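You operate a simulated robot arm through the tools that you are given. There is no shell and no other tool.

Carry out the task below with a simulated two-armed robot. There is one attempt and no reset: what you move stays moved.

TASK
Steam the blue tray of beads till the green lamp lights.
Fine: tray in the steam box; cover shut and latched and blue valve shut before the red valve opens; red valve shut after, and leave the box shut as it is.

It is judged by the outcome, as a careful person would: the job done as asked, and still so three seconds after it is handed in. It fails if anything else is knocked over, pushed out of place, dropped, spilled or broken. A push-on lid holds only when it is set on centred and level and pressed home; a screw cap is set on level and turned clockwise until tight.

THE ROBOT
Two 7-joint arms with fingered hands on one trunk that stands fixed in place. Base frame: the origin is at the foot of the trunk, x ahead of it, y to its left, z up. Units: cm, rad, N and s.
The left shoulder is at [2.1, 20.8, 134.8], the right one opposite. Payload 5 kg a hand.
The tool frame of a hand sits at the grasp point between the pads (the TCP): z along the fingers, y along the line on which they close. The tips reach 4.8 cm beyond it. The gripper opens to 16 cm. The gripper's body begins 5.6 cm behind the TCP. The gripper is a hand of 4 fingers: y runs from the thumb to the fingers, the wrist lies at [-2.6, -14.2, -25.2] in the tool frame.
Orientation is that of the tool frame in the base frame, as a unit quaternion [w, x, y, z]. With the fingers straight down and the wrist toward the robot, the tool's x, y and z point along [0, 1, 0], [1, 0, 0] and [0, 0, -1] of the base frame.

THE INTERFACE
- The arms move only by the tool step_arm. It takes "left_plan", "right_plan" or both (then of equal length, played together; a hand with none holds still); each is a list of rows, each a list of 6 numbers: the shift along the base's x, y, z in cm, then the turn, a rotation vector about the base's x, y, z in rad. In form: [[tx, ty, tz, ax, ay, az], ...]. A call has 1 to 20 rows; each row shifts and turns the commanded pose from where the row before left it. Each row takes 0.2 s and may step no farther than 5 cm and 0.15 rad from the row before; otherwise, the whole call is refused. Where a pose cannot be reached the arm comes as near as it can. A force on the tool above 90 N (or 10 N above the force at the start of the call, whichever is more), or a blocked arm, ends the call early, and 0.2 s more pass. In this call time passes only in rows, and 0.2 s behind the last. The reply holds the time, the measured pose of the TCP, the force on the tool along the base axes, the opening and the grip force, in the units named above and with some noise, with the torque about the TCP (base axes, N m) and any sound that the robot's microphone picked up, and new pictures: "pictures" is both (left out), scene, wrist or none (wrist: the cameras of the hands that moved).
- Cameras (640 x 400 px; columns grow to the right, rows downward): "scene" is now at [9.67, 0.05, 153.54]; the picture's right is [-0.02, -1.00, 0.00], its down [-0.60, 0.01, -0.80] and it looks along [0.80, -0.01, -0.60] (base axes); focal length 290 px, centre (320, 200). "left" rides on the left gripper at [-8.7, -13.3, -18.9] in its tool frame; the picture's right is [-0.83, -0.26, 0.49], its down [0.51, -0.71, 0.49] and it looks along [0.22, 0.66, 0.72] (tool axes); focal length 238 px, centre (320, 200). "right" rides on the right gripper at [8.7, -13.3, -18.9] in its tool frame; the picture's right is [-0.83, 0.26, -0.49], its down [-0.51, -0.71, 0.49] and it looks along [-0.22, 0.66, 0.72] (tool axes); focal length 238 px, centre (320, 200). There is no depth. A picture from a camera that has moved, and an enlarged one, comes with that camera's place and axes in the base frame and with its lens.
- raise_lower(by): slides the trunk up (or, below 0, down) by that many cm; the arms and the scene camera ride with it, the base frame stays. It gives what a move gives, with no picture.
- set_fingers(index, middle, ring, thumb_bend, thumb_turn, hand): sets how far each is bent, from 0 (flat) to 100 (curled in); at 30 the hand is open as for a grip, at 70 the pads meet at the TCP. One left out holds its place. A second passes; each finger stops where it meets its share of the squeeze, and holds until it gets a number again. It is the only way to open and close the hand. It gives what a move gives, with no picture; readings hold the bend of each and the force on the fingers (four entries, about 0 where the hand has none), thumb and palm. thumb_turn goes from beside the hand (0) to across from the fingers (100), as for a grip.
- aim_head(pan, tilt): turns the head with the scene camera to pan (to the left, within 1.501 rad either way) and tilt (down, from -0.506 to 1.204), counted from straight ahead of the robot. It gives what a move gives, and a new picture of the scene camera.
- inspect(camera, box): a new picture of the part [left, top, right, bottom] of that camera's present view, enlarged. It takes no simulated time.
- sign_off(): hands the job in; it is judged then, once.

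Places have to be worked out from the pictures, the camera data and where the tool is seen. Open the grippers and draw the arms clear of the work before you hand the job in, unless the task says otherwise.

The tools are called as a command line: name --argument value ..., lists and objects as JSON in quotes. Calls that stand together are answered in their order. step_arm: Moves the arms, as the interface text tells. Its arguments: {"type":"object","properties":{"left_plan":{"type":"array"},"right_plan":{"type":"array"},"pictures":{"type":"string","enum":["both","scene","wrist","none"]}},"required":[]} The other tools are called the same way: raise_lower (by) slides the trunk up or down; set_fingers (index, middle, ring, thumb_bend, thumb_turn, hand) moves the fingers one by one; aim_head (pan, tilt) turns the head that bears the scene camera; inspect (camera, box) takes an enlarged picture of a part of a camera's view; sign_off () hands the job in.

At the start:

```text
time_s: 0.0
left_ee_pos: [78.44, 18.94, 133.16]
left_tcp_rot: [0.0, 0.707, 0.707, 0.0]
left_wrist_force: [1.2, 0.6, -0.8]
left_moment: [-0.01, 0.02, 0.03]
left_opening: 15.99
left_gripper_force: 0.1
left_shape: jaw
left_bend: [30.0, 30.0, 30.0, 30.0, 98.0]
left_finger forces: [0.0, 0.1, 0.0, 0.0, 0.0, 0.0]
right_ee_pos: [62.8, -31.81, 130.18]
right_tcp_rot: [0.0, 0.707, 0.708, 0.0]
right_wrist_force: [-0.2, 0.4, 0.2]
right_moment: [0.01, -0.02, -0.01]
right_opening: 15.97
right_gripper_force: 0.0
right_shape: jaw
right_bend: [30.0, 30.0, 30.0, 30.0, 98.0]
right_finger forces: [0.0, 0.0, 0.1, 0.0, 0.1, 0.0]
trunk travel left (down, up): [-35.0, 34.0]
head pan, tilt: [-0.017, 0.648]
```

scene: 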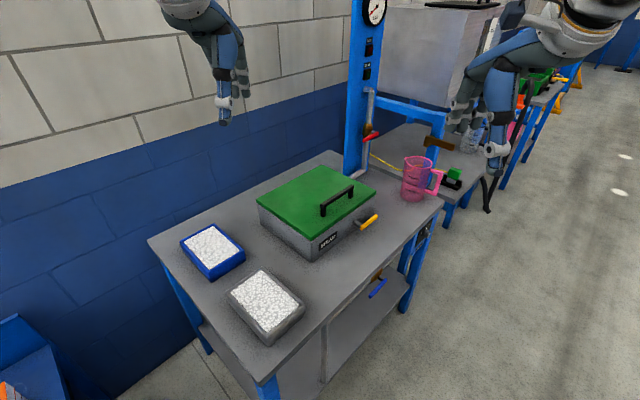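
right: 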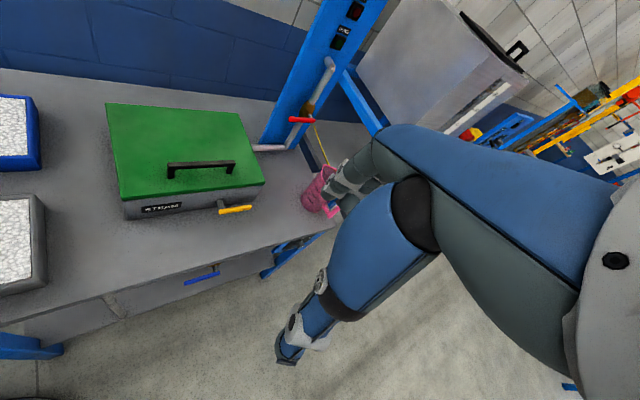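
left: 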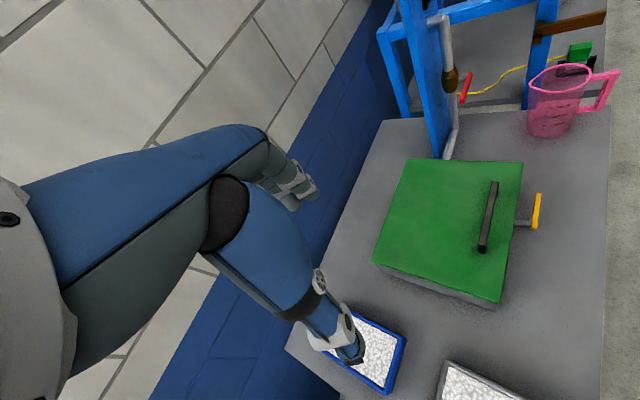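

The scene shows a bench with a green-lidded steam box, a yellow latch handle, a red valve on the pipe, a blue handle beneath the bench and two trays. I'll enlarge the views to understand each part before I move.

inspect --camera "scene" --box '[240, 140, 460, 278]'

inspect --camera "scene" --box '[140, 200, 420, 375]'

inspect --camera "scene" --box '[320, 0, 480, 200]'

inspect --camera "right" --box '[100, 90, 360, 300]'

inspect --camera "left" --box '[340, 0, 640, 320]'

```text
2.90 times, centred on (350, 209) of scene
camera zoom: at [9.67, 0.05, 153.54], right [-0.02, -1.0, 0.0], down [-0.6, 0.01, -0.8], along [0.8, -0.01, -0.6], focal length 841 px, centre (233, 174)
```

zoom: 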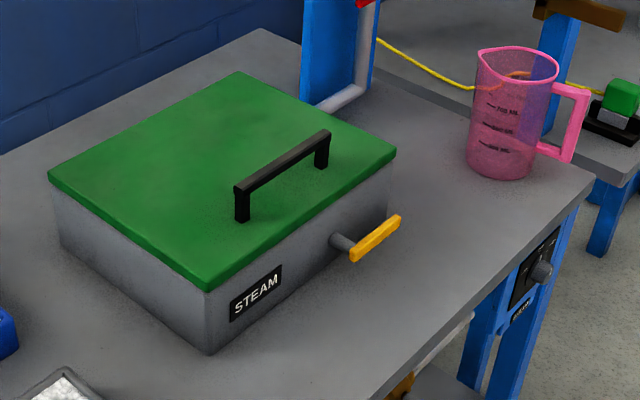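

```text
2.29 times, centred on (280, 288) of scene
camera zoom: at [9.67, 0.05, 153.54], right [-0.02, -1.0, 0.0], down [-0.6, 0.01, -0.8], along [0.8, -0.01, -0.6], focal length 663 px, centre (411, 0)
```

zoom: 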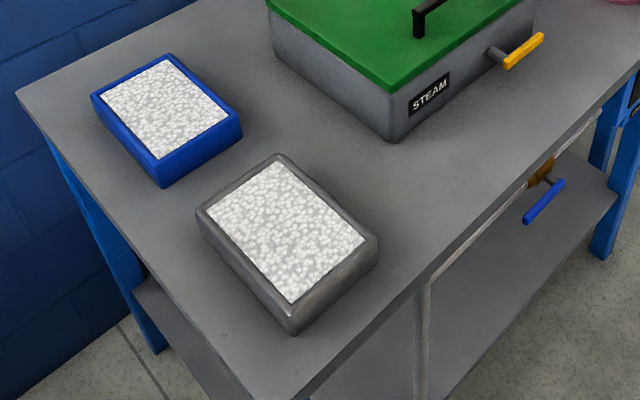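

```text
2.00 times, centred on (400, 100) of scene
camera zoom: at [9.67, 0.05, 153.54], right [-0.02, -1.0, 0.0], down [-0.6, 0.01, -0.8], along [0.8, -0.01, -0.6], focal length 580 px, centre (160, 400)
```

zoom: 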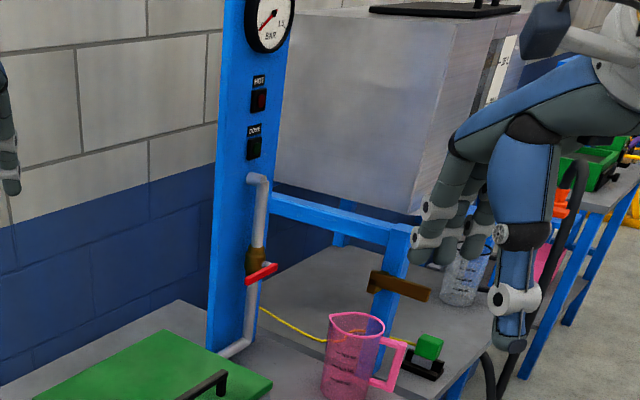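

```text
1.90 times, centred on (230, 195) of right
camera zoom: at [49.51, -23.17, 149.05], right [0.26, -0.83, 0.49], down [-0.71, -0.51, -0.49], along [0.66, -0.22, -0.72], focal length 454 px, centre (491, 210)
```

zoom: 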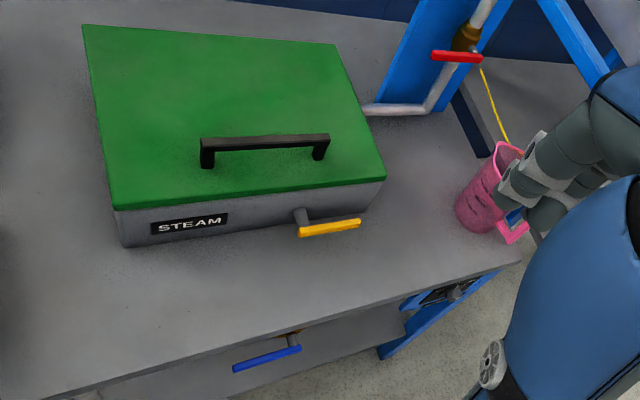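

```text
1.25 times, centred on (490, 160) of left
camera zoom: at [65.25, 10.12, 152.05], right [-0.26, -0.83, -0.49], down [-0.71, 0.51, -0.49], along [0.66, 0.22, -0.72], focal length 298 px, centre (108, 250)
```

zoom: 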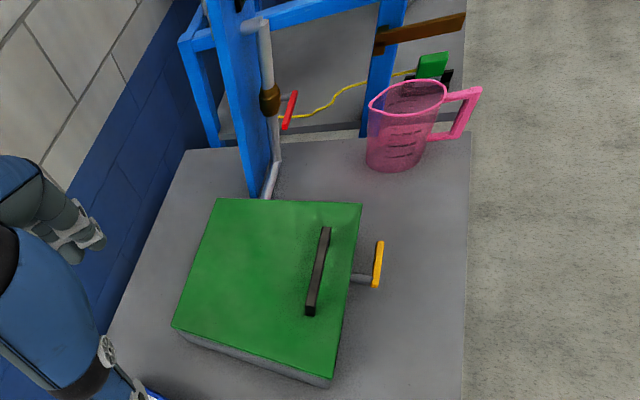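

By triangulating the lid corners I get a lid top at z≈91, centred near (95, 0) and turned about 45°, with the bench top at z≈80. Next I'll zoom in on the gauge and lamps, the valves, and the knob box on the leg.

inspect --camera "scene" --box '[340, 0, 400, 90]'

inspect --camera "scene" --box '[340, 90, 420, 180]'

inspect --camera "scene" --box '[320, 210, 450, 310]'

inspect --camera "right" --box '[170, 180, 330, 300]'

aim_head --pan -0.2 --tilt 0.3

```text
4.44 times, centred on (370, 45) of scene
camera zoom: at [9.67, 0.05, 153.54], right [-0.02, -1.0, 0.0], down [-0.6, 0.01, -0.8], along [0.8, -0.01, -0.6], focal length 1289 px, centre (98, 889)
```

zoom: 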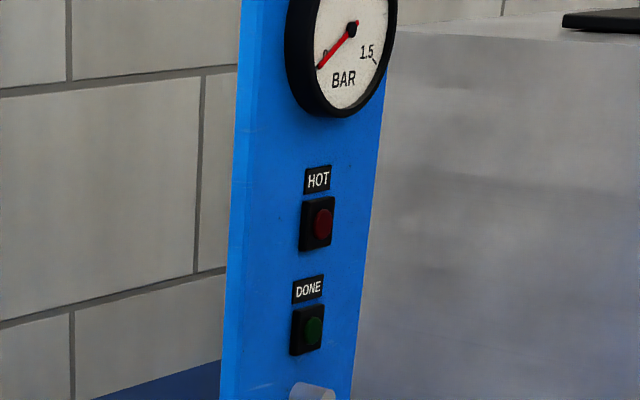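

```text
4.44 times, centred on (380, 135) of scene
camera zoom: at [9.67, 0.05, 153.54], right [-0.02, -1.0, 0.0], down [-0.6, 0.01, -0.8], along [0.8, -0.01, -0.6], focal length 1289 px, centre (53, 489)
```

zoom: 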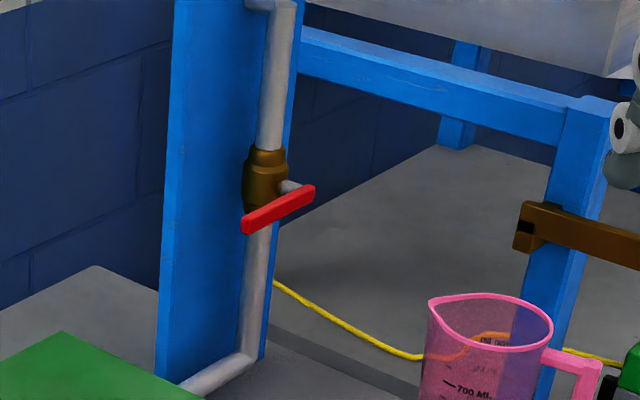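

```text
4.00 times, centred on (385, 260) of scene
camera zoom: at [9.67, 0.05, 153.54], right [-0.02, -1.0, 0.0], down [-0.6, 0.01, -0.8], along [0.8, -0.01, -0.6], focal length 1160 px, centre (60, -40)
```

zoom: 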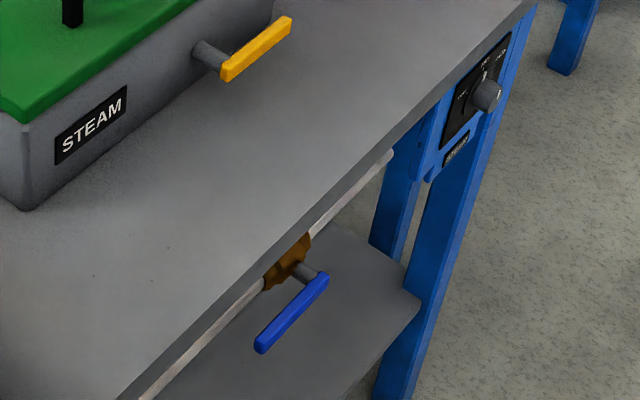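

```text
3.33 times, centred on (250, 240) of right
camera zoom: at [49.51, -23.17, 149.05], right [0.26, -0.83, 0.49], down [-0.71, -0.51, -0.49], along [0.66, -0.22, -0.72], focal length 794 px, centre (553, 67)
```

zoom: 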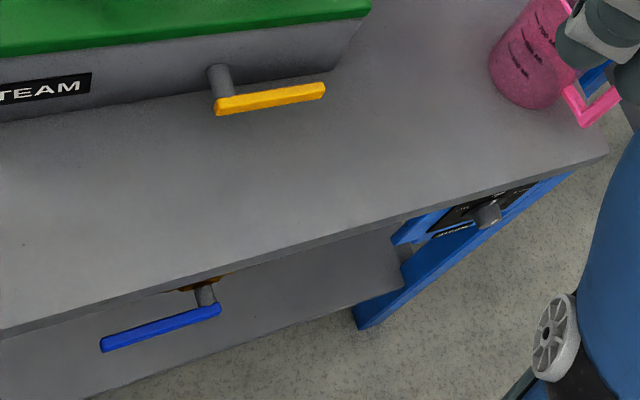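

```text
time_s: 0.8
left_ee_pos: [78.52, 18.85, 133.26]
left_tcp_rot: [0.0, 0.707, 0.708, 0.001]
left_wrist_force: [0.1, -0.1, -0.7]
left_moment: [-0.03, -0.03, -0.01]
left_opening: 15.94
left_gripper_force: 0.0
left_shape: jaw
left_bend: [30.0, 30.0, 30.0, 30.0, 98.0]
left_finger forces: [0.0, 0.0, 0.0, 0.1, 0.0, 0.0]
right_ee_pos: [62.77, -31.78, 130.08]
right_tcp_rot: [0.001, 0.707, 0.707, 0.0]
right_wrist_force: [-0.2, 0.2, -0.1]
right_moment: [-0.02, 0.01, 0.02]
right_opening: 15.98
right_gripper_force: 0.1
right_shape: jaw
right_bend: [30.0, 30.0, 30.0, 30.0, 98.0]
right_finger forces: [0.0, 0.0, 0.1, 0.0, 0.0, 0.0]
trunk travel left (down, up): [-35.0, 34.0]
head pan, tilt: [-0.201, 0.3]
camera scene: at [10.14, -1.65, 156.7], right [-0.2, -0.98, 0.0], down [-0.29, 0.06, -0.95], along [0.94, -0.19, -0.3], focal length 290 px, centre (320, 200)
```

scene: 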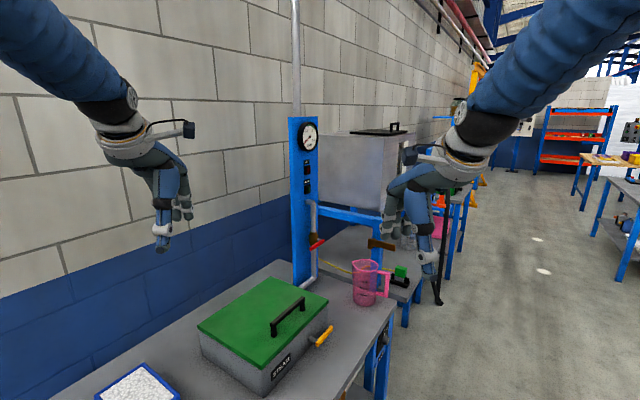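

The blue lever lies along its pipe, so that valve is probably open. The red lever lies across its pipe, so it is closed. The yellow latch lever is horizontal. I'll yaw the right hand 45° so its camera faces the box front, lower it a little, and look at the latch and lid seam.

step_arm --right_plan '[[0, 0, -2, 0, 0, 0.131], [0, 0, -2, 0, 0, 0.131], [0, 0, -2, 0, 0, 0.131], [0, 0, -2, 0, 0, 0.131], [0, 0, -2, 0, 0, 0.131], [0, 0, -2, 0, 0, 0.131]]' --pictures "both"

```text
time_s: 2.2
left_ee_pos: [78.61, 18.68, 133.27]
left_tcp_rot: [-0.001, 0.708, 0.706, -0.001]
left_wrist_force: [0.4, -1.1, -0.1]
left_moment: [0.15, 0.06, -0.02]
left_opening: 15.93
left_gripper_force: 0.1
left_shape: jaw
left_bend: [30.0, 30.0, 30.0, 30.0, 98.0]
left_finger forces: [0.0, 0.1, 0.1, 0.0, 0.0, 0.1]
right_ee_pos: [62.87, -31.89, 118.07]
right_tcp_rot: [-0.001, 0.381, 0.924, 0.001]
right_wrist_force: [0.7, -1.0, 0.9]
right_moment: [0.04, 0.04, 0.03]
right_opening: 15.97
right_gripper_force: 0.0
right_shape: jaw
right_bend: [30.0, 30.0, 30.0, 30.0, 98.0]
right_finger forces: [0.0, 0.0, 0.0, 0.0, 0.0, 0.0]
trunk travel left (down, up): [-35.0, 34.0]
head pan, tilt: [-0.201, 0.3]
camera scene: at [10.26, -1.84, 156.69], right [-0.2, -0.98, 0.0], down [-0.29, 0.06, -0.95], along [0.94, -0.19, -0.3], focal length 290 px, centre (320, 200)
camera right: at [47.43, -35.29, 137.03], right [0.77, -0.41, 0.49], down [-0.14, -0.86, -0.49], along [0.62, 0.31, -0.72], focal length 238 px, centre (320, 200)
```

scene: 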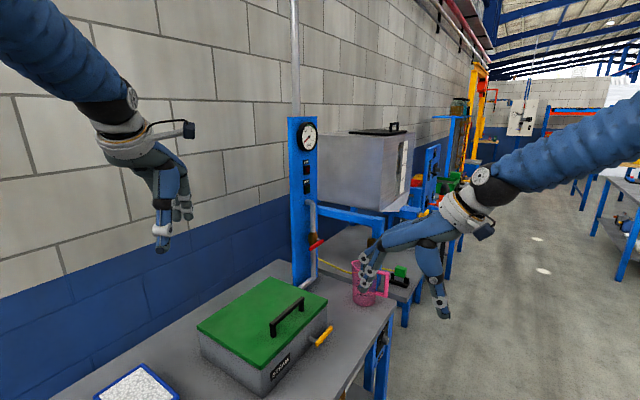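
right: 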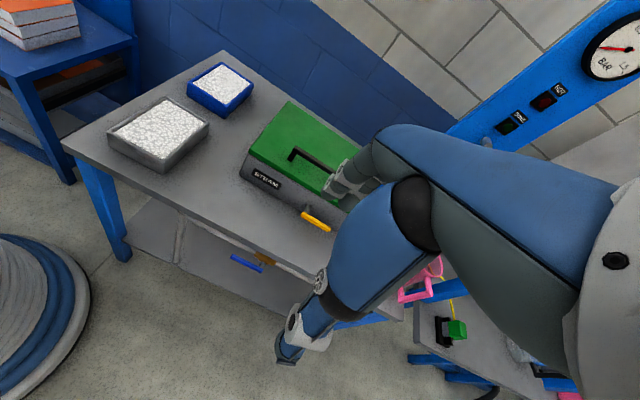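

The right wrist camera now sees the box front. I'll enlarge the latch area and the box.

inspect --camera "right" --box '[220, 90, 360, 280]'

inspect --camera "right" --box '[280, 180, 360, 240]'

inspect --camera "scene" --box '[180, 260, 400, 400]'

inspect --camera "left" --box '[360, 130, 560, 310]'

```text
2.11 times, centred on (290, 185) of right
camera zoom: at [47.43, -35.29, 137.03], right [0.77, -0.41, 0.49], down [-0.14, -0.86, -0.49], along [0.62, 0.31, -0.72], focal length 502 px, centre (383, 232)
```

zoom: 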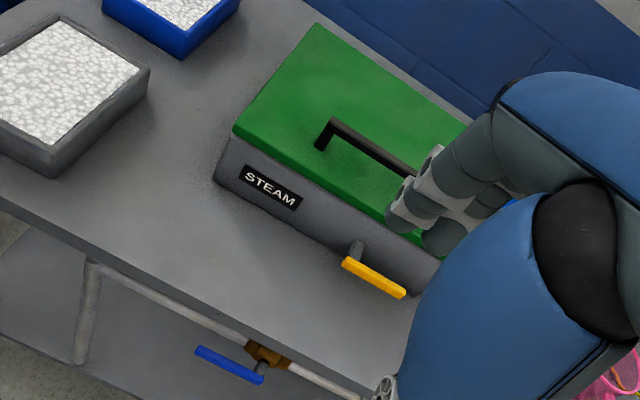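

```text
6.67 times, centred on (320, 210) of right
camera zoom: at [47.43, -35.29, 137.03], right [0.77, -0.41, 0.49], down [-0.14, -0.86, -0.49], along [0.62, 0.31, -0.72], focal length 1589 px, centre (320, 133)
```

zoom: 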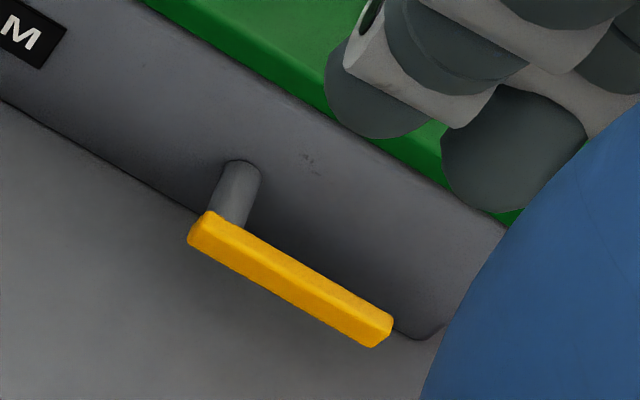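

```text
2.86 times, centred on (290, 330) of scene
camera zoom: at [10.26, -1.84, 156.69], right [-0.2, -0.98, 0.0], down [-0.29, 0.06, -0.95], along [0.94, -0.19, -0.3], focal length 829 px, centre (406, -171)
```

zoom: 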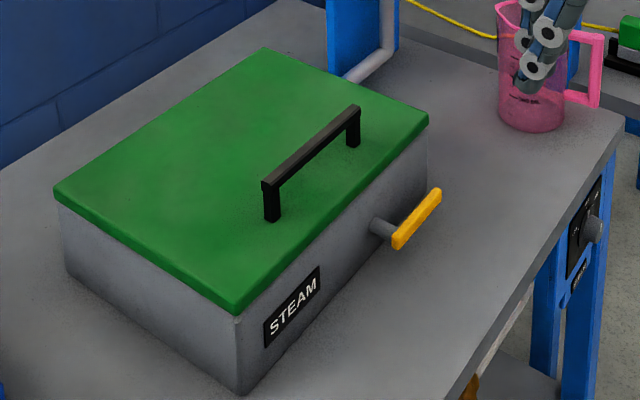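

```text
2.22 times, centred on (460, 220) of left
camera zoom: at [65.37, 9.89, 151.99], right [-0.26, -0.83, -0.49], down [-0.71, 0.51, -0.49], along [0.66, 0.22, -0.72], focal length 530 px, centre (9, 156)
```

zoom: 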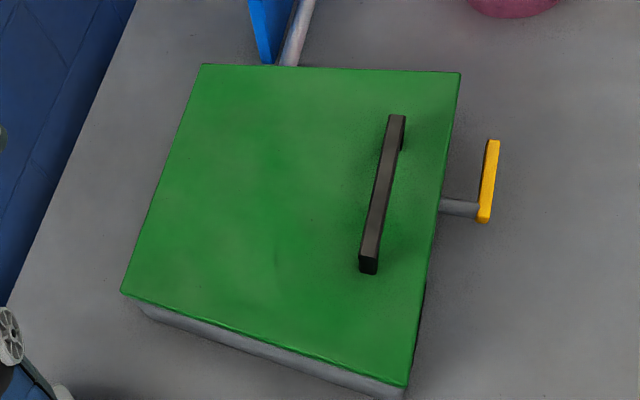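

I put the yellow lever's pivot at about (84, -16, 85). It points right along the front and has room to swing only upward. The blue lever is near (68–76, -18 to -25, z≈68), at the bench's front edge. I'll lower the trunk for reach and aim the head at that area.

raise_lower --by -18

aim_head --pan -0.25 --tilt 0.65

```text
time_s: 4.2
left_ee_pos: [78.44, 18.92, 115.28]
left_tcp_rot: [-0.001, 0.707, 0.707, 0.0]
left_wrist_force: [0.3, -0.3, 0.2]
left_moment: [0.0, 0.01, 0.0]
left_opening: 15.98
left_gripper_force: 0.0
left_shape: jaw
left_bend: [30.0, 30.0, 30.0, 30.0, 98.0]
left_finger forces: [0.0, 0.0, 0.0, 0.0, 0.0, 0.0]
right_ee_pos: [62.93, -31.72, 100.26]
right_tcp_rot: [0.0, 0.382, 0.924, 0.0]
right_wrist_force: [0.2, -0.1, -0.9]
right_moment: [-0.04, 0.01, -0.02]
right_opening: 15.97
right_gripper_force: 0.1
right_shape: jaw
right_bend: [30.0, 30.0, 30.0, 30.0, 98.0]
right_finger forces: [0.0, 0.0, 0.1, 0.1, 0.1, 0.1]
trunk travel left (down, up): [-17.0, 52.0]
head pan, tilt: [-0.201, 0.3]
```

```text
time_s: 5.1
left_ee_pos: [78.51, 18.88, 115.0]
left_tcp_rot: [0.0, 0.707, 0.707, 0.0]
left_wrist_force: [0.3, 0.0, -0.5]
left_moment: [-0.01, -0.04, -0.01]
left_opening: 15.95
left_gripper_force: 0.0
left_shape: jaw
left_bend: [30.0, 30.0, 30.0, 30.0, 98.0]
left_finger forces: [0.0, 0.0, 0.0, 0.0, 0.0, 0.1]
right_ee_pos: [62.76, -31.75, 100.18]
right_tcp_rot: [-0.001, 0.381, 0.924, 0.0]
right_wrist_force: [-0.6, 0.3, 0.5]
right_moment: [0.0, -0.01, -0.02]
right_opening: 15.95
right_gripper_force: 0.0
right_shape: jaw
right_bend: [30.0, 30.0, 30.0, 30.0, 98.0]
right_finger forces: [0.1, 0.0, 0.0, 0.0, 0.0, 0.0]
trunk travel left (down, up): [-17.0, 52.0]
head pan, tilt: [-0.25, 0.649]
camera scene: at [9.39, -1.95, 135.54], right [-0.25, -0.97, 0.0], down [-0.59, 0.15, -0.8], along [0.77, -0.2, -0.6], focal length 290 px, centre (320, 200)
```

scene: 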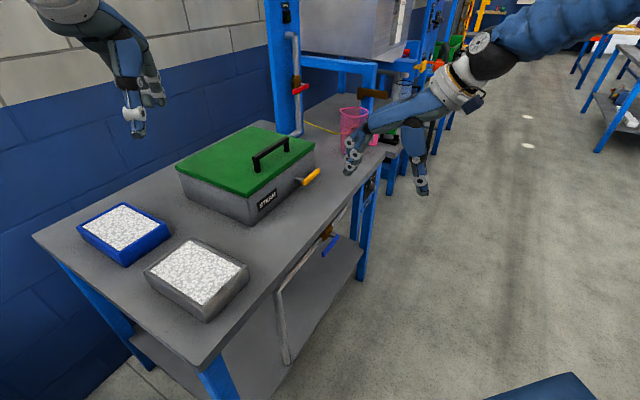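

From this lower viewpoint the valve under the bench edge is visible. I'll zoom in on it, on the leg knob, and on the right hand's shape.

inspect --camera "scene" --box '[270, 210, 370, 290]'

inspect --camera "scene" --box '[340, 160, 400, 210]'

inspect --camera "right" --box '[0, 0, 640, 400]'

inspect --camera "scene" --box '[330, 40, 500, 210]'

```text
5.00 times, centred on (320, 250) of scene
camera zoom: at [9.39, -1.95, 135.54], right [-0.25, -0.97, 0.0], down [-0.59, 0.15, -0.8], along [0.77, -0.2, -0.6], focal length 1450 px, centre (320, -50)
```

zoom: 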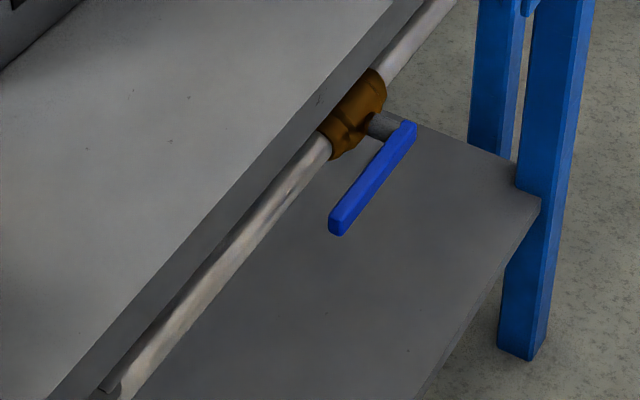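

```text
8.00 times, centred on (370, 185) of scene
camera zoom: at [9.39, -1.95, 135.54], right [-0.25, -0.97, 0.0], down [-0.59, 0.15, -0.8], along [0.77, -0.2, -0.6], focal length 2320 px, centre (-80, 320)
```

zoom: 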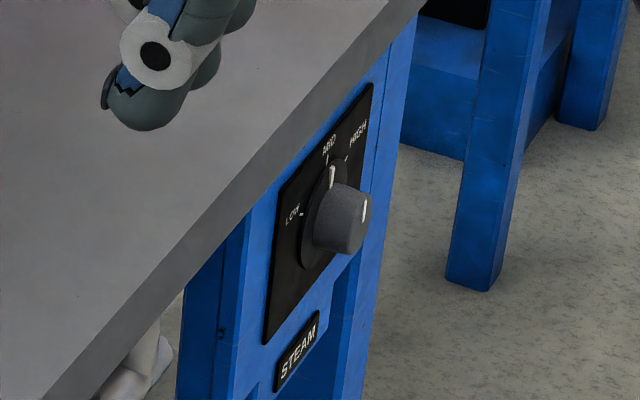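

```text
1.00 times, centred on (320, 200) of right (not enlarged: the box is as wide or as high as the picture)
camera zoom: at [47.32, -35.09, 119.13], right [0.77, -0.41, 0.49], down [-0.14, -0.86, -0.49], along [0.62, 0.31, -0.72], focal length 238 px, centre (320, 200)
```

zoom: 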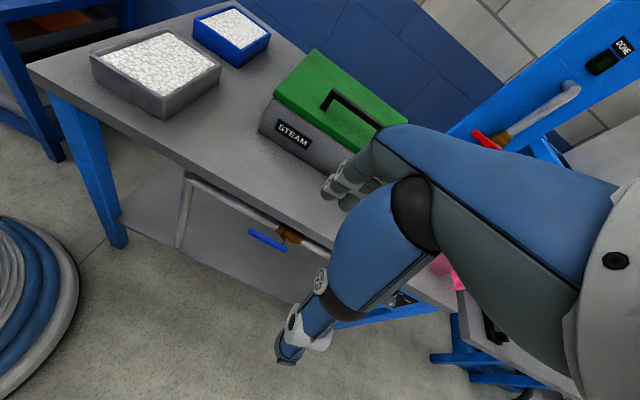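

```text
2.35 times, centred on (415, 125) of scene
camera zoom: at [9.39, -1.95, 135.54], right [-0.25, -0.97, 0.0], down [-0.59, 0.15, -0.8], along [0.77, -0.2, -0.6], focal length 682 px, centre (96, 376)
```

zoom: 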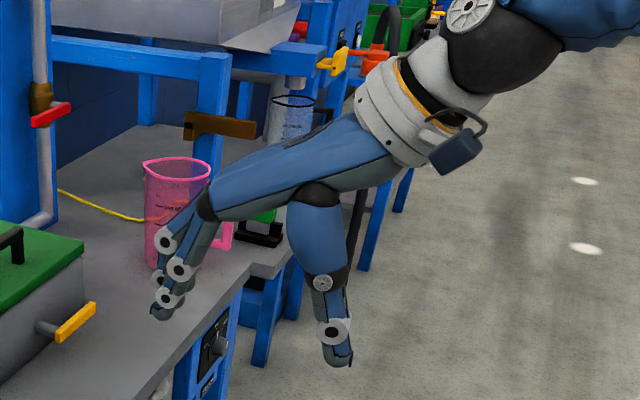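

The dial on the leg reads MID, and the task doesn't mention it, so I'll leave it alone. To locate the blue lever precisely I'll zoom the right wrist camera onto it.

inspect --camera "right" --box '[230, 205, 330, 268]'

inspect --camera "left" --box '[0, 0, 640, 400]'

```text
6.35 times, centred on (280, 236) of right
camera zoom: at [47.32, -35.09, 119.13], right [0.77, -0.41, 0.49], down [-0.14, -0.86, -0.49], along [0.62, 0.31, -0.72], focal length 1513 px, centre (574, -32)
```

zoom: 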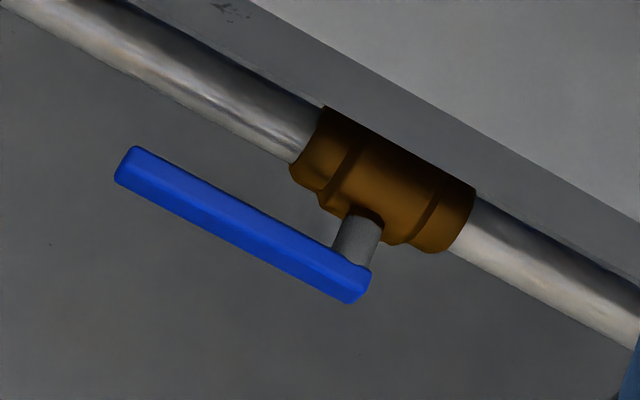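

```text
1.00 times, centred on (320, 200) of left (not enlarged: the box is as wide or as high as the picture)
camera zoom: at [65.25, 10.11, 134.05], right [-0.26, -0.83, -0.49], down [-0.71, 0.51, -0.49], along [0.66, 0.22, -0.72], focal length 238 px, centre (320, 200)
```

zoom: 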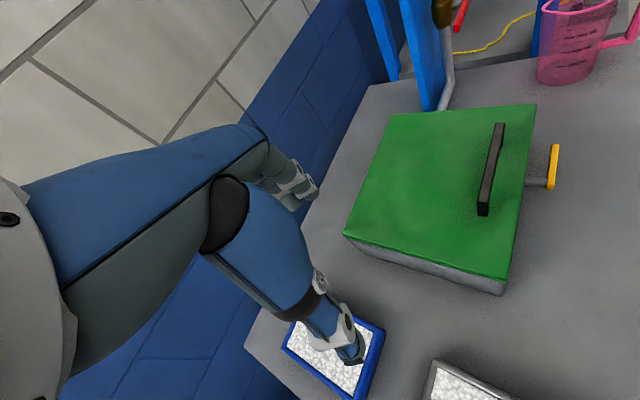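

Triangulation puts the blue lever's pivot end near (74.2, -24.5, 69.4) and its free end near (67.8, -17.9, 68.5). I'll shape the right hand into a pointing index finger, to push levers, and see how it looks.

set_fingers --hand "right" --index 0 --middle 100 --ring 100 --thumb_bend 100 --thumb_turn 98

inspect --camera "right" --box '[0, 0, 640, 400]'

inspect --camera "scene" --box '[330, 40, 500, 210]'

```text
time_s: 6.1
left_ee_pos: [78.52, 18.86, 115.16]
left_tcp_rot: [0.0, 0.707, 0.707, 0.0]
left_wrist_force: [0.0, -0.1, 0.4]
left_moment: [0.04, 0.0, 0.01]
left_opening: 15.98
left_gripper_force: 0.1
left_shape: jaw
left_bend: [30.0, 30.0, 30.0, 30.0, 98.0]
left_finger forces: [0.1, 0.0, 0.0, 0.0, 0.1, 0.0]
right_ee_pos: [62.88, -31.77, 100.32]
right_tcp_rot: [0.0, 0.381, 0.924, 0.0]
right_wrist_force: [0.0, -0.4, 0.3]
right_moment: [-0.02, -0.02, 0.02]
right_opening: 8.21
right_gripper_force: 0.1
right_shape: fingers
right_bend: [0.0, 100.0, 100.0, 100.0, 100.0]
right_finger forces: [0.0, 0.0, 0.0, 0.0, 0.0, 0.0]
trunk travel left (down, up): [-17.0, 52.0]
head pan, tilt: [-0.25, 0.649]
```

```text
1.00 times, centred on (320, 200) of right (not enlarged: the box is as wide or as high as the picture)
camera zoom: at [47.32, -35.09, 119.13], right [0.77, -0.41, 0.49], down [-0.14, -0.86, -0.49], along [0.62, 0.31, -0.72], focal length 238 px, centre (320, 200)
```

zoom: 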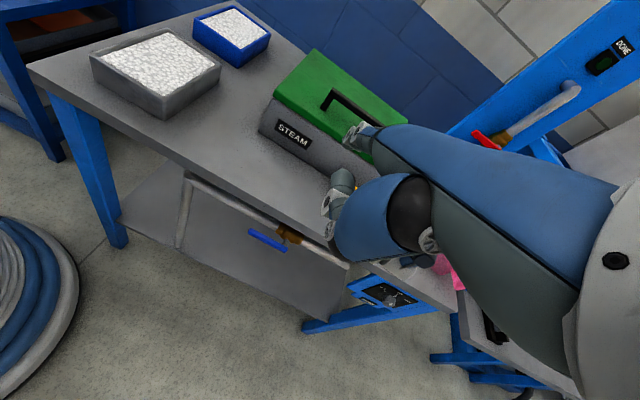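

```text
2.35 times, centred on (415, 125) of scene
camera zoom: at [9.39, -1.95, 135.53], right [-0.25, -0.97, 0.0], down [-0.59, 0.15, -0.8], along [0.77, -0.2, -0.6], focal length 682 px, centre (96, 376)
```

zoom: 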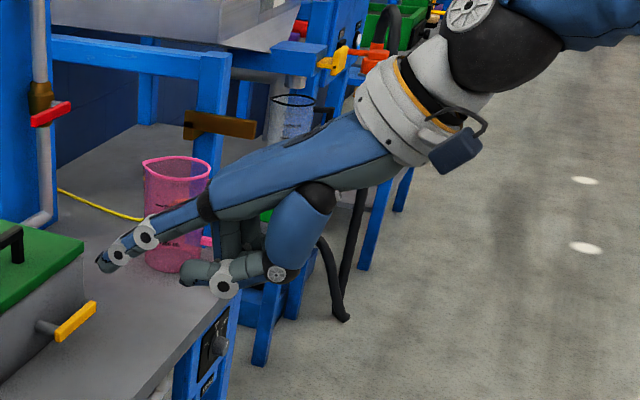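

The straight index tip sits about 16 cm ahead of the TCP along tool y and 3 cm to the left, at roughly TCP height. I'll back the hand away from the bench, then lower it to the blue lever's level in front of the edge.

step_arm --right_plan '[[-3.5, -3.5, 0, 0, 0, 0], [-3.5, -3.5, 0, 0, 0, 0], [0, 0, -4, 0, 0, 0], [0, 0, -4, 0, 0, 0], [0, 0, -4, 0, 0, 0], [0, 0, -4, 0, 0, 0], [-0.5, 0.5, -4, 0, 0, 0], [-0.5, 0.5, -4, 0, 0, 0], [-0.4, 0.4, -3.5, 0, 0, 0]]' --pictures "both"

```text
time_s: 8.1
left_ee_pos: [78.61, 18.79, 115.11]
left_tcp_rot: [-0.001, 0.707, 0.707, -0.001]
left_wrist_force: [-0.2, -1.0, -0.5]
left_moment: [0.06, 0.02, 0.01]
left_opening: 15.92
left_gripper_force: 0.0
left_shape: jaw
left_bend: [30.0, 30.0, 30.0, 30.0, 98.0]
left_finger forces: [0.0, 0.1, 0.1, 0.1, 0.1, 0.0]
right_ee_pos: [54.65, -37.35, 72.47]
right_tcp_rot: [0.0, 0.383, 0.924, -0.001]
right_wrist_force: [0.9, -0.1, 0.0]
right_moment: [0.02, 0.15, 0.02]
right_opening: 8.26
right_gripper_force: 0.0
right_shape: fingers
right_bend: [0.0, 100.0, 100.0, 100.0, 100.0]
right_finger forces: [0.0, 0.0, 0.0, 0.0, 0.0, 0.0]
trunk travel left (down, up): [-17.0, 52.0]
head pan, tilt: [-0.25, 0.649]
camera scene: at [9.45, -2.0, 135.52], right [-0.25, -0.97, 0.0], down [-0.59, 0.15, -0.8], along [0.77, -0.2, -0.61], focal length 290 px, centre (320, 200)
camera right: at [39.08, -40.65, 91.42], right [0.77, -0.41, 0.49], down [-0.14, -0.86, -0.49], along [0.62, 0.31, -0.72], focal length 238 px, centre (320, 200)
```

scene: 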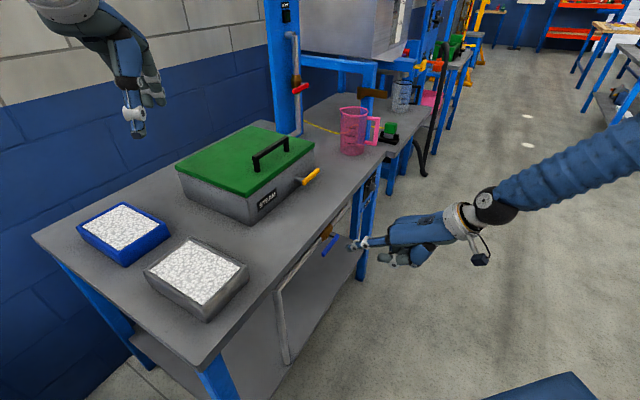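
right: 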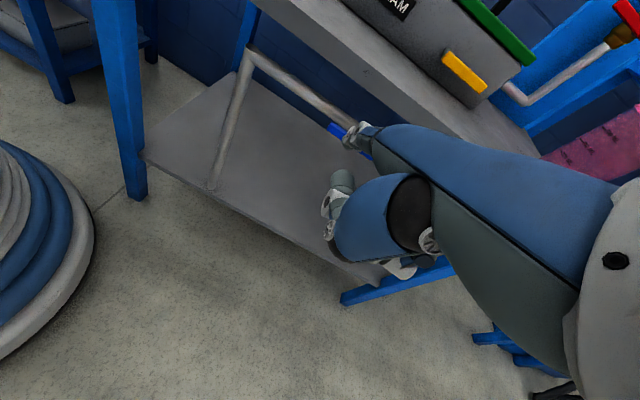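

inspect --camera "scene" --box '[280, 190, 480, 315]'

inspect --camera "right" --box '[300, 90, 400, 200]'

```text
3.20 times, centred on (380, 252) of scene
camera zoom: at [9.45, -2.0, 135.52], right [-0.25, -0.97, 0.0], down [-0.59, 0.15, -0.8], along [0.77, -0.2, -0.61], focal length 928 px, centre (128, 32)
```

zoom: 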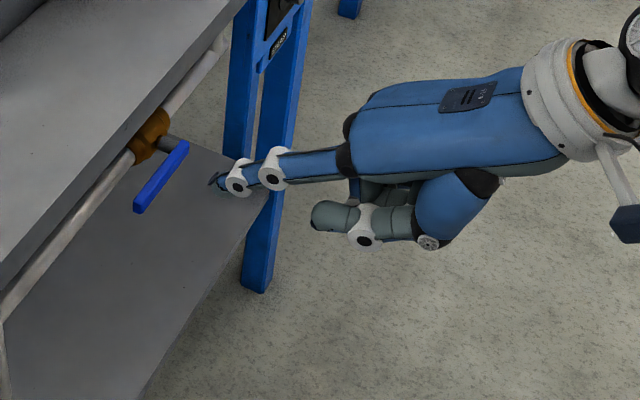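

```text
3.64 times, centred on (350, 145) of right
camera zoom: at [39.08, -40.65, 91.42], right [0.77, -0.41, 0.49], down [-0.14, -0.86, -0.49], along [0.62, 0.31, -0.72], focal length 867 px, centre (211, 400)
```

zoom: 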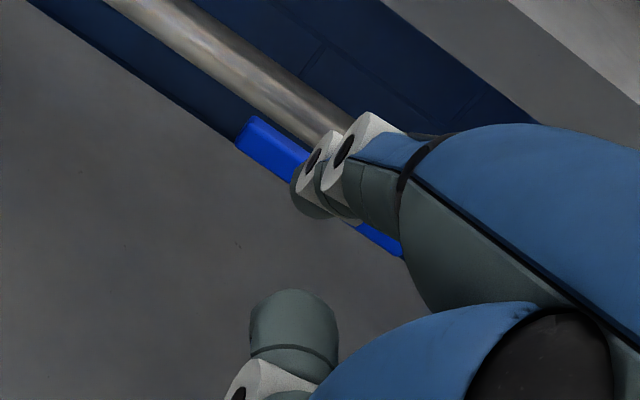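

The index tip is near (65, -24, 72.7), pointing about 45° down and forward, with the lever about 6 cm ahead of it. I'll move forward so the finger passes over the lever, near its free end and under the bench edge.

step_arm --right_plan '[[1.7, 2.1, 0, 0, 0, 0], [1.7, 2.1, 0, 0, 0, 0], [1.6, 2.1, 0, 0, 0, 0]]' --pictures "both"

inspect --camera "scene" --box '[280, 190, 440, 290]'

inspect --camera "right" --box '[280, 90, 400, 190]'

```text
time_s: 8.9
left_ee_pos: [78.5, 18.9, 115.09]
left_tcp_rot: [0.0, 0.707, 0.707, 0.0]
left_wrist_force: [1.0, -0.1, 0.1]
left_moment: [-0.06, 0.03, 0.01]
left_opening: 15.96
left_gripper_force: 0.1
left_shape: jaw
left_bend: [30.0, 30.0, 30.0, 30.0, 98.0]
left_finger forces: [0.0, 0.0, 0.1, 0.1, 0.0, 0.0]
right_ee_pos: [59.65, -30.89, 72.63]
right_tcp_rot: [0.0, 0.382, 0.924, 0.0]
right_wrist_force: [-0.2, -0.2, 0.2]
right_moment: [-0.01, 0.02, -0.03]
right_opening: 8.25
right_gripper_force: 0.1
right_shape: fingers
right_bend: [0.0, 100.0, 100.0, 100.0, 100.0]
right_finger forces: [0.0, 0.0, 0.1, 0.1, 0.1, 0.0]
trunk travel left (down, up): [-17.0, 52.0]
head pan, tilt: [-0.25, 0.649]
camera scene: at [9.48, -1.88, 135.52], right [-0.25, -0.97, 0.0], down [-0.59, 0.15, -0.8], along [0.77, -0.2, -0.61], focal length 290 px, centre (320, 200)
camera right: at [44.12, -34.22, 91.43], right [0.77, -0.41, 0.49], down [-0.14, -0.86, -0.49], along [0.62, 0.31, -0.72], focal length 238 px, centre (320, 200)
```

scene: 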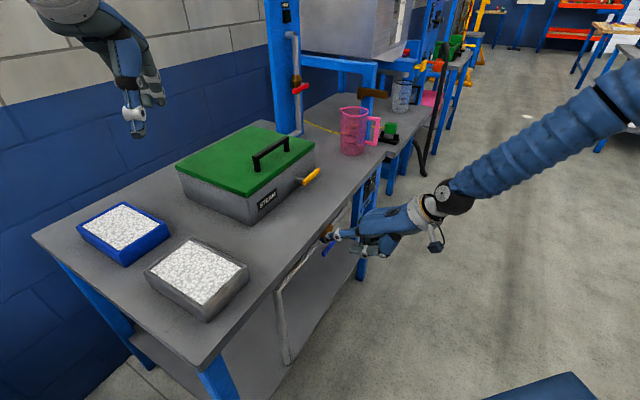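
right: 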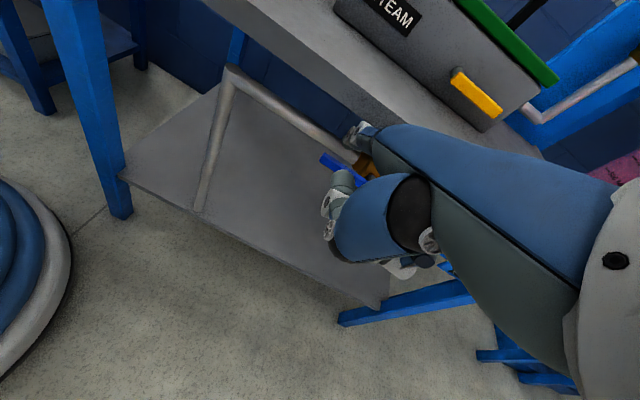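

```text
4.00 times, centred on (360, 240) of scene
camera zoom: at [9.48, -1.88, 135.52], right [-0.25, -0.97, 0.0], down [-0.59, 0.15, -0.8], along [0.77, -0.2, -0.61], focal length 1160 px, centre (160, 40)
```

zoom: 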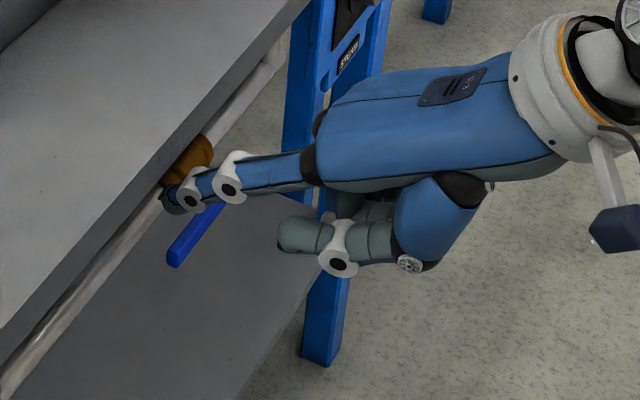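

```text
4.00 times, centred on (340, 140) of right
camera zoom: at [44.12, -34.22, 91.43], right [0.77, -0.41, 0.49], down [-0.14, -0.86, -0.49], along [0.62, 0.31, -0.72], focal length 953 px, centre (240, 440)
```

zoom: 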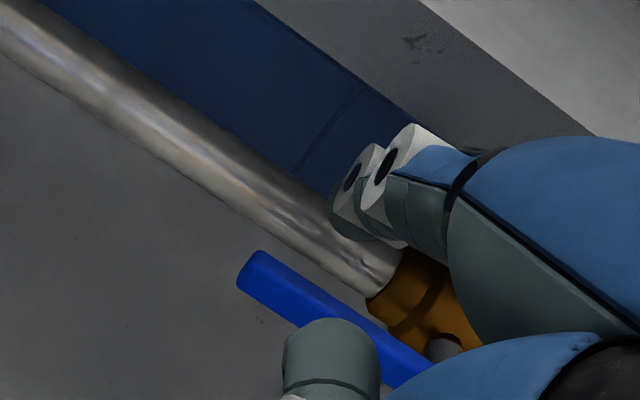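

The fingertip is at about e1=62, e2=36.6, z=73, above the lever's free end. I'll come down onto the lever in small steps and watch the force to learn whether it turns downward.

step_arm --right_plan '[[0.3, 0.3, -1.5, 0, 0, 0], [0, 0, -1.5, 0, 0, 0], [0, 0, -1.0, 0, 0, 0], [0, 0, -1.0, 0, 0, 0], [0, 0, -1.0, 0, 0, 0]]' --pictures "both"

inspect --camera "scene" --box '[280, 190, 440, 290]'

inspect --camera "right" --box '[280, 90, 400, 190]'

```text
time_s: 10.1
left_ee_pos: [78.46, 18.83, 115.13]
left_tcp_rot: [0.001, 0.707, 0.707, 0.0]
left_wrist_force: [0.0, 0.5, -0.2]
left_moment: [-0.01, 0.01, 0.01]
left_opening: 15.99
left_gripper_force: 0.1
left_shape: jaw
left_bend: [30.0, 30.0, 30.0, 30.0, 98.0]
left_finger forces: [0.0, 0.2, 0.0, 0.0, 0.1, 0.0]
right_ee_pos: [59.75, -30.76, 66.55]
right_tcp_rot: [-0.001, 0.382, 0.924, 0.0]
right_wrist_force: [0.5, 0.2, 0.2]
right_moment: [0.05, 0.01, 0.02]
right_opening: 8.3
right_gripper_force: 0.0
right_shape: fingers
right_bend: [0.0, 100.0, 100.0, 100.0, 100.0]
right_finger forces: [0.5, 0.0, 0.0, 0.1, 0.0, 0.0]
trunk travel left (down, up): [-17.0, 52.0]
head pan, tilt: [-0.25, 0.649]
camera scene: at [9.42, -1.96, 135.52], right [-0.25, -0.97, 0.0], down [-0.59, 0.15, -0.8], along [0.77, -0.2, -0.61], focal length 290 px, centre (320, 200)
camera right: at [44.26, -34.09, 85.54], right [0.77, -0.41, 0.49], down [-0.14, -0.86, -0.49], along [0.62, 0.31, -0.72], focal length 238 px, centre (320, 200)
```

scene: 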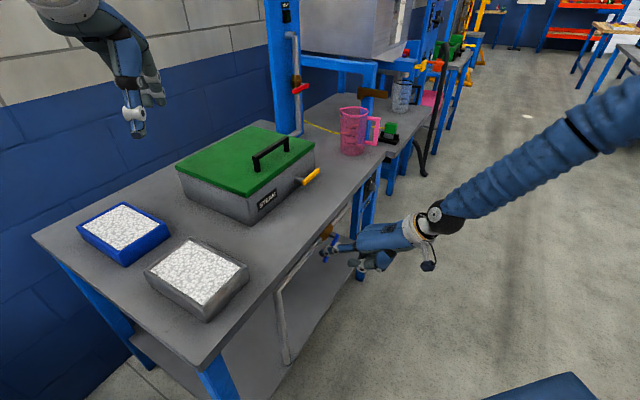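
right: 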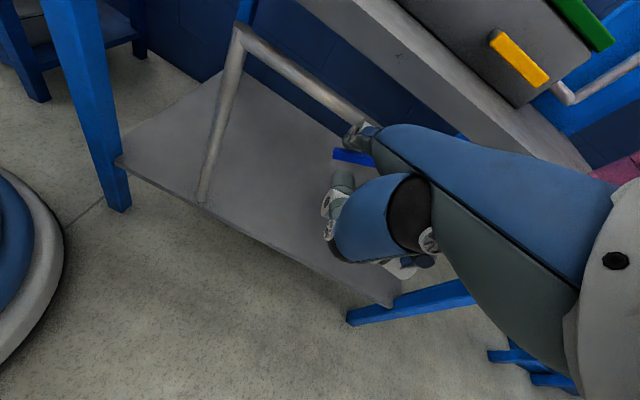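

```text
4.00 times, centred on (360, 240) of scene
camera zoom: at [9.42, -1.96, 135.52], right [-0.25, -0.97, 0.0], down [-0.59, 0.15, -0.8], along [0.77, -0.2, -0.61], focal length 1160 px, centre (160, 40)
```

zoom: 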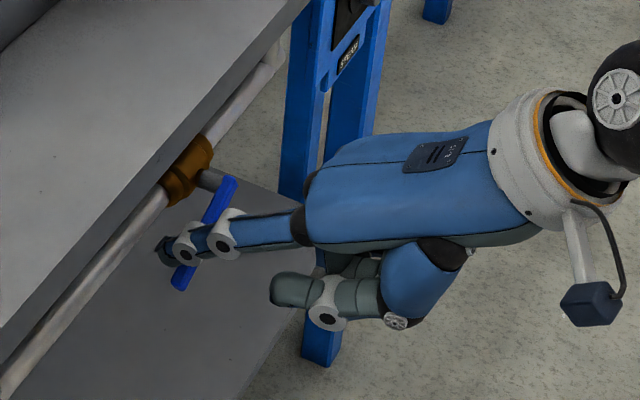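

```text
4.00 times, centred on (340, 140) of right
camera zoom: at [44.26, -34.09, 85.54], right [0.77, -0.41, 0.49], down [-0.14, -0.86, -0.49], along [0.62, 0.31, -0.72], focal length 953 px, centre (240, 440)
```

zoom: 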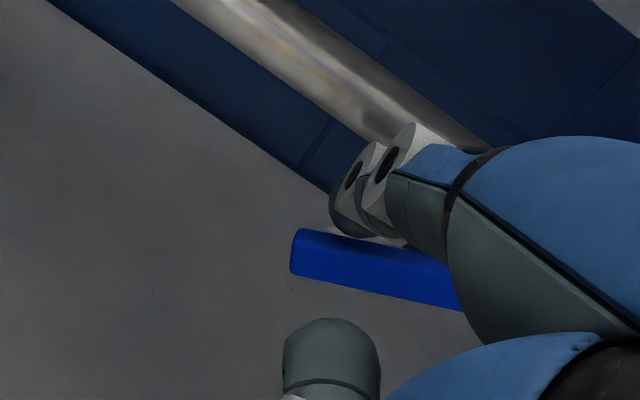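

The lever gives way downward with almost no force. I'll keep following its arc, down and to the right around the pivot.

step_arm --right_plan '[[0.07, -0.07, -1.46, 0, 0, 0], [0.27, -0.27, -0.85, 0, 0, 0], [0.27, -0.27, -0.85, 0, 0, 0], [0.41, -0.41, -0.72, 0, 0, 0], [0.41, -0.41, -0.71, 0, 0, 0], [0.53, -0.53, -0.54, 0, 0, 0], [0.53, -0.53, -0.53, 0, 0, 0]]' --pictures "both"

inspect --camera "scene" --box '[280, 190, 440, 290]'

inspect --camera "right" --box '[280, 90, 400, 190]'

```text
time_s: 11.7
left_ee_pos: [78.52, 18.75, 115.15]
left_tcp_rot: [-0.001, 0.708, 0.707, 0.0]
left_wrist_force: [-0.3, -0.1, 0.1]
left_moment: [0.07, 0.03, -0.01]
left_opening: 15.94
left_gripper_force: 0.1
left_shape: jaw
left_bend: [30.0, 30.0, 30.0, 30.0, 98.0]
left_finger forces: [0.1, 0.0, 0.0, 0.0, 0.0, 0.0]
right_ee_pos: [62.18, -33.25, 61.0]
right_tcp_rot: [0.0, 0.383, 0.924, 0.0]
right_wrist_force: [0.0, 0.0, 0.4]
right_moment: [0.02, 0.03, -0.01]
right_opening: 8.27
right_gripper_force: 0.1
right_shape: fingers
right_bend: [0.0, 100.0, 100.0, 100.0, 100.0]
right_finger forces: [0.1, 0.1, 0.0, 0.0, 0.0, 0.1]
trunk travel left (down, up): [-17.0, 52.0]
head pan, tilt: [-0.25, 0.649]
camera scene: at [9.42, -1.98, 135.52], right [-0.25, -0.97, 0.0], down [-0.59, 0.15, -0.8], along [0.77, -0.2, -0.61], focal length 290 px, centre (320, 200)
camera right: at [46.76, -36.56, 79.89], right [0.77, -0.41, 0.49], down [-0.14, -0.86, -0.49], along [0.62, 0.31, -0.72], focal length 238 px, centre (320, 200)
```

scene: 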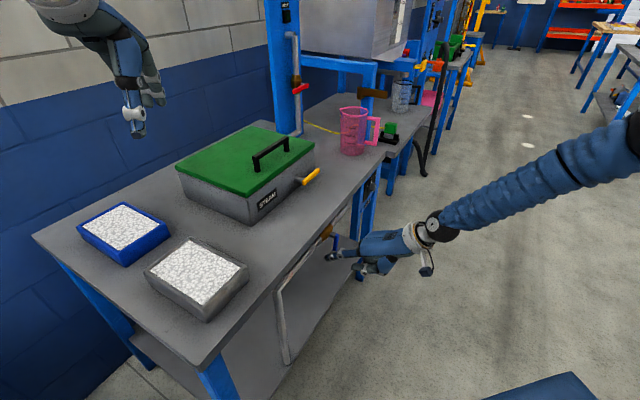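
right: 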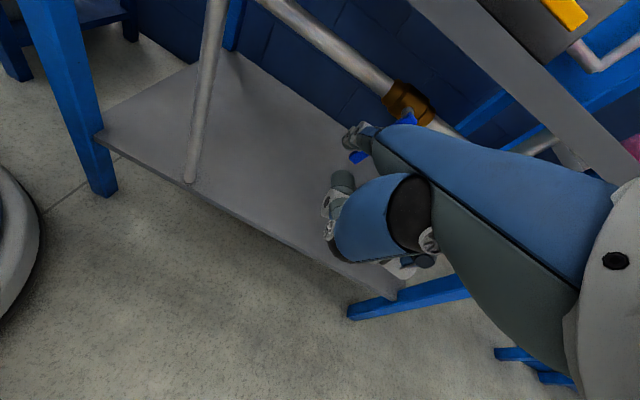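

```text
4.00 times, centred on (360, 240) of scene
camera zoom: at [9.42, -1.98, 135.52], right [-0.25, -0.97, 0.0], down [-0.59, 0.15, -0.8], along [0.77, -0.2, -0.61], focal length 1160 px, centre (160, 40)
```

zoom: 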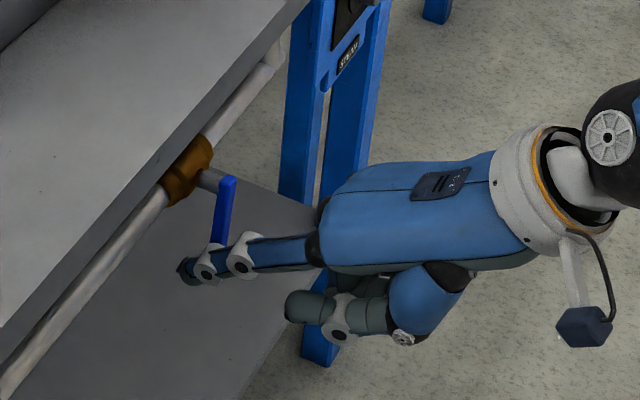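

```text
4.00 times, centred on (340, 140) of right
camera zoom: at [46.76, -36.56, 79.89], right [0.77, -0.41, 0.49], down [-0.14, -0.86, -0.49], along [0.62, 0.31, -0.72], focal length 953 px, centre (240, 440)
```

zoom: 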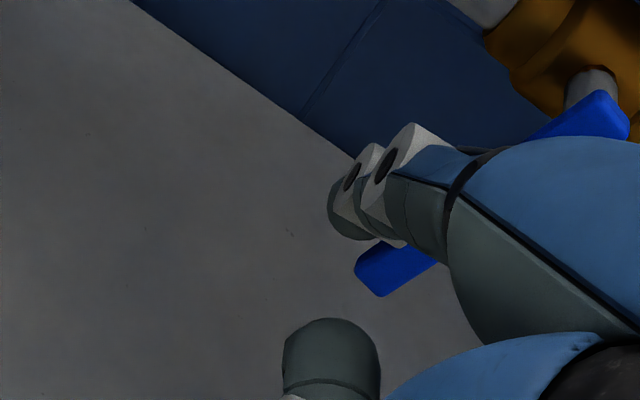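

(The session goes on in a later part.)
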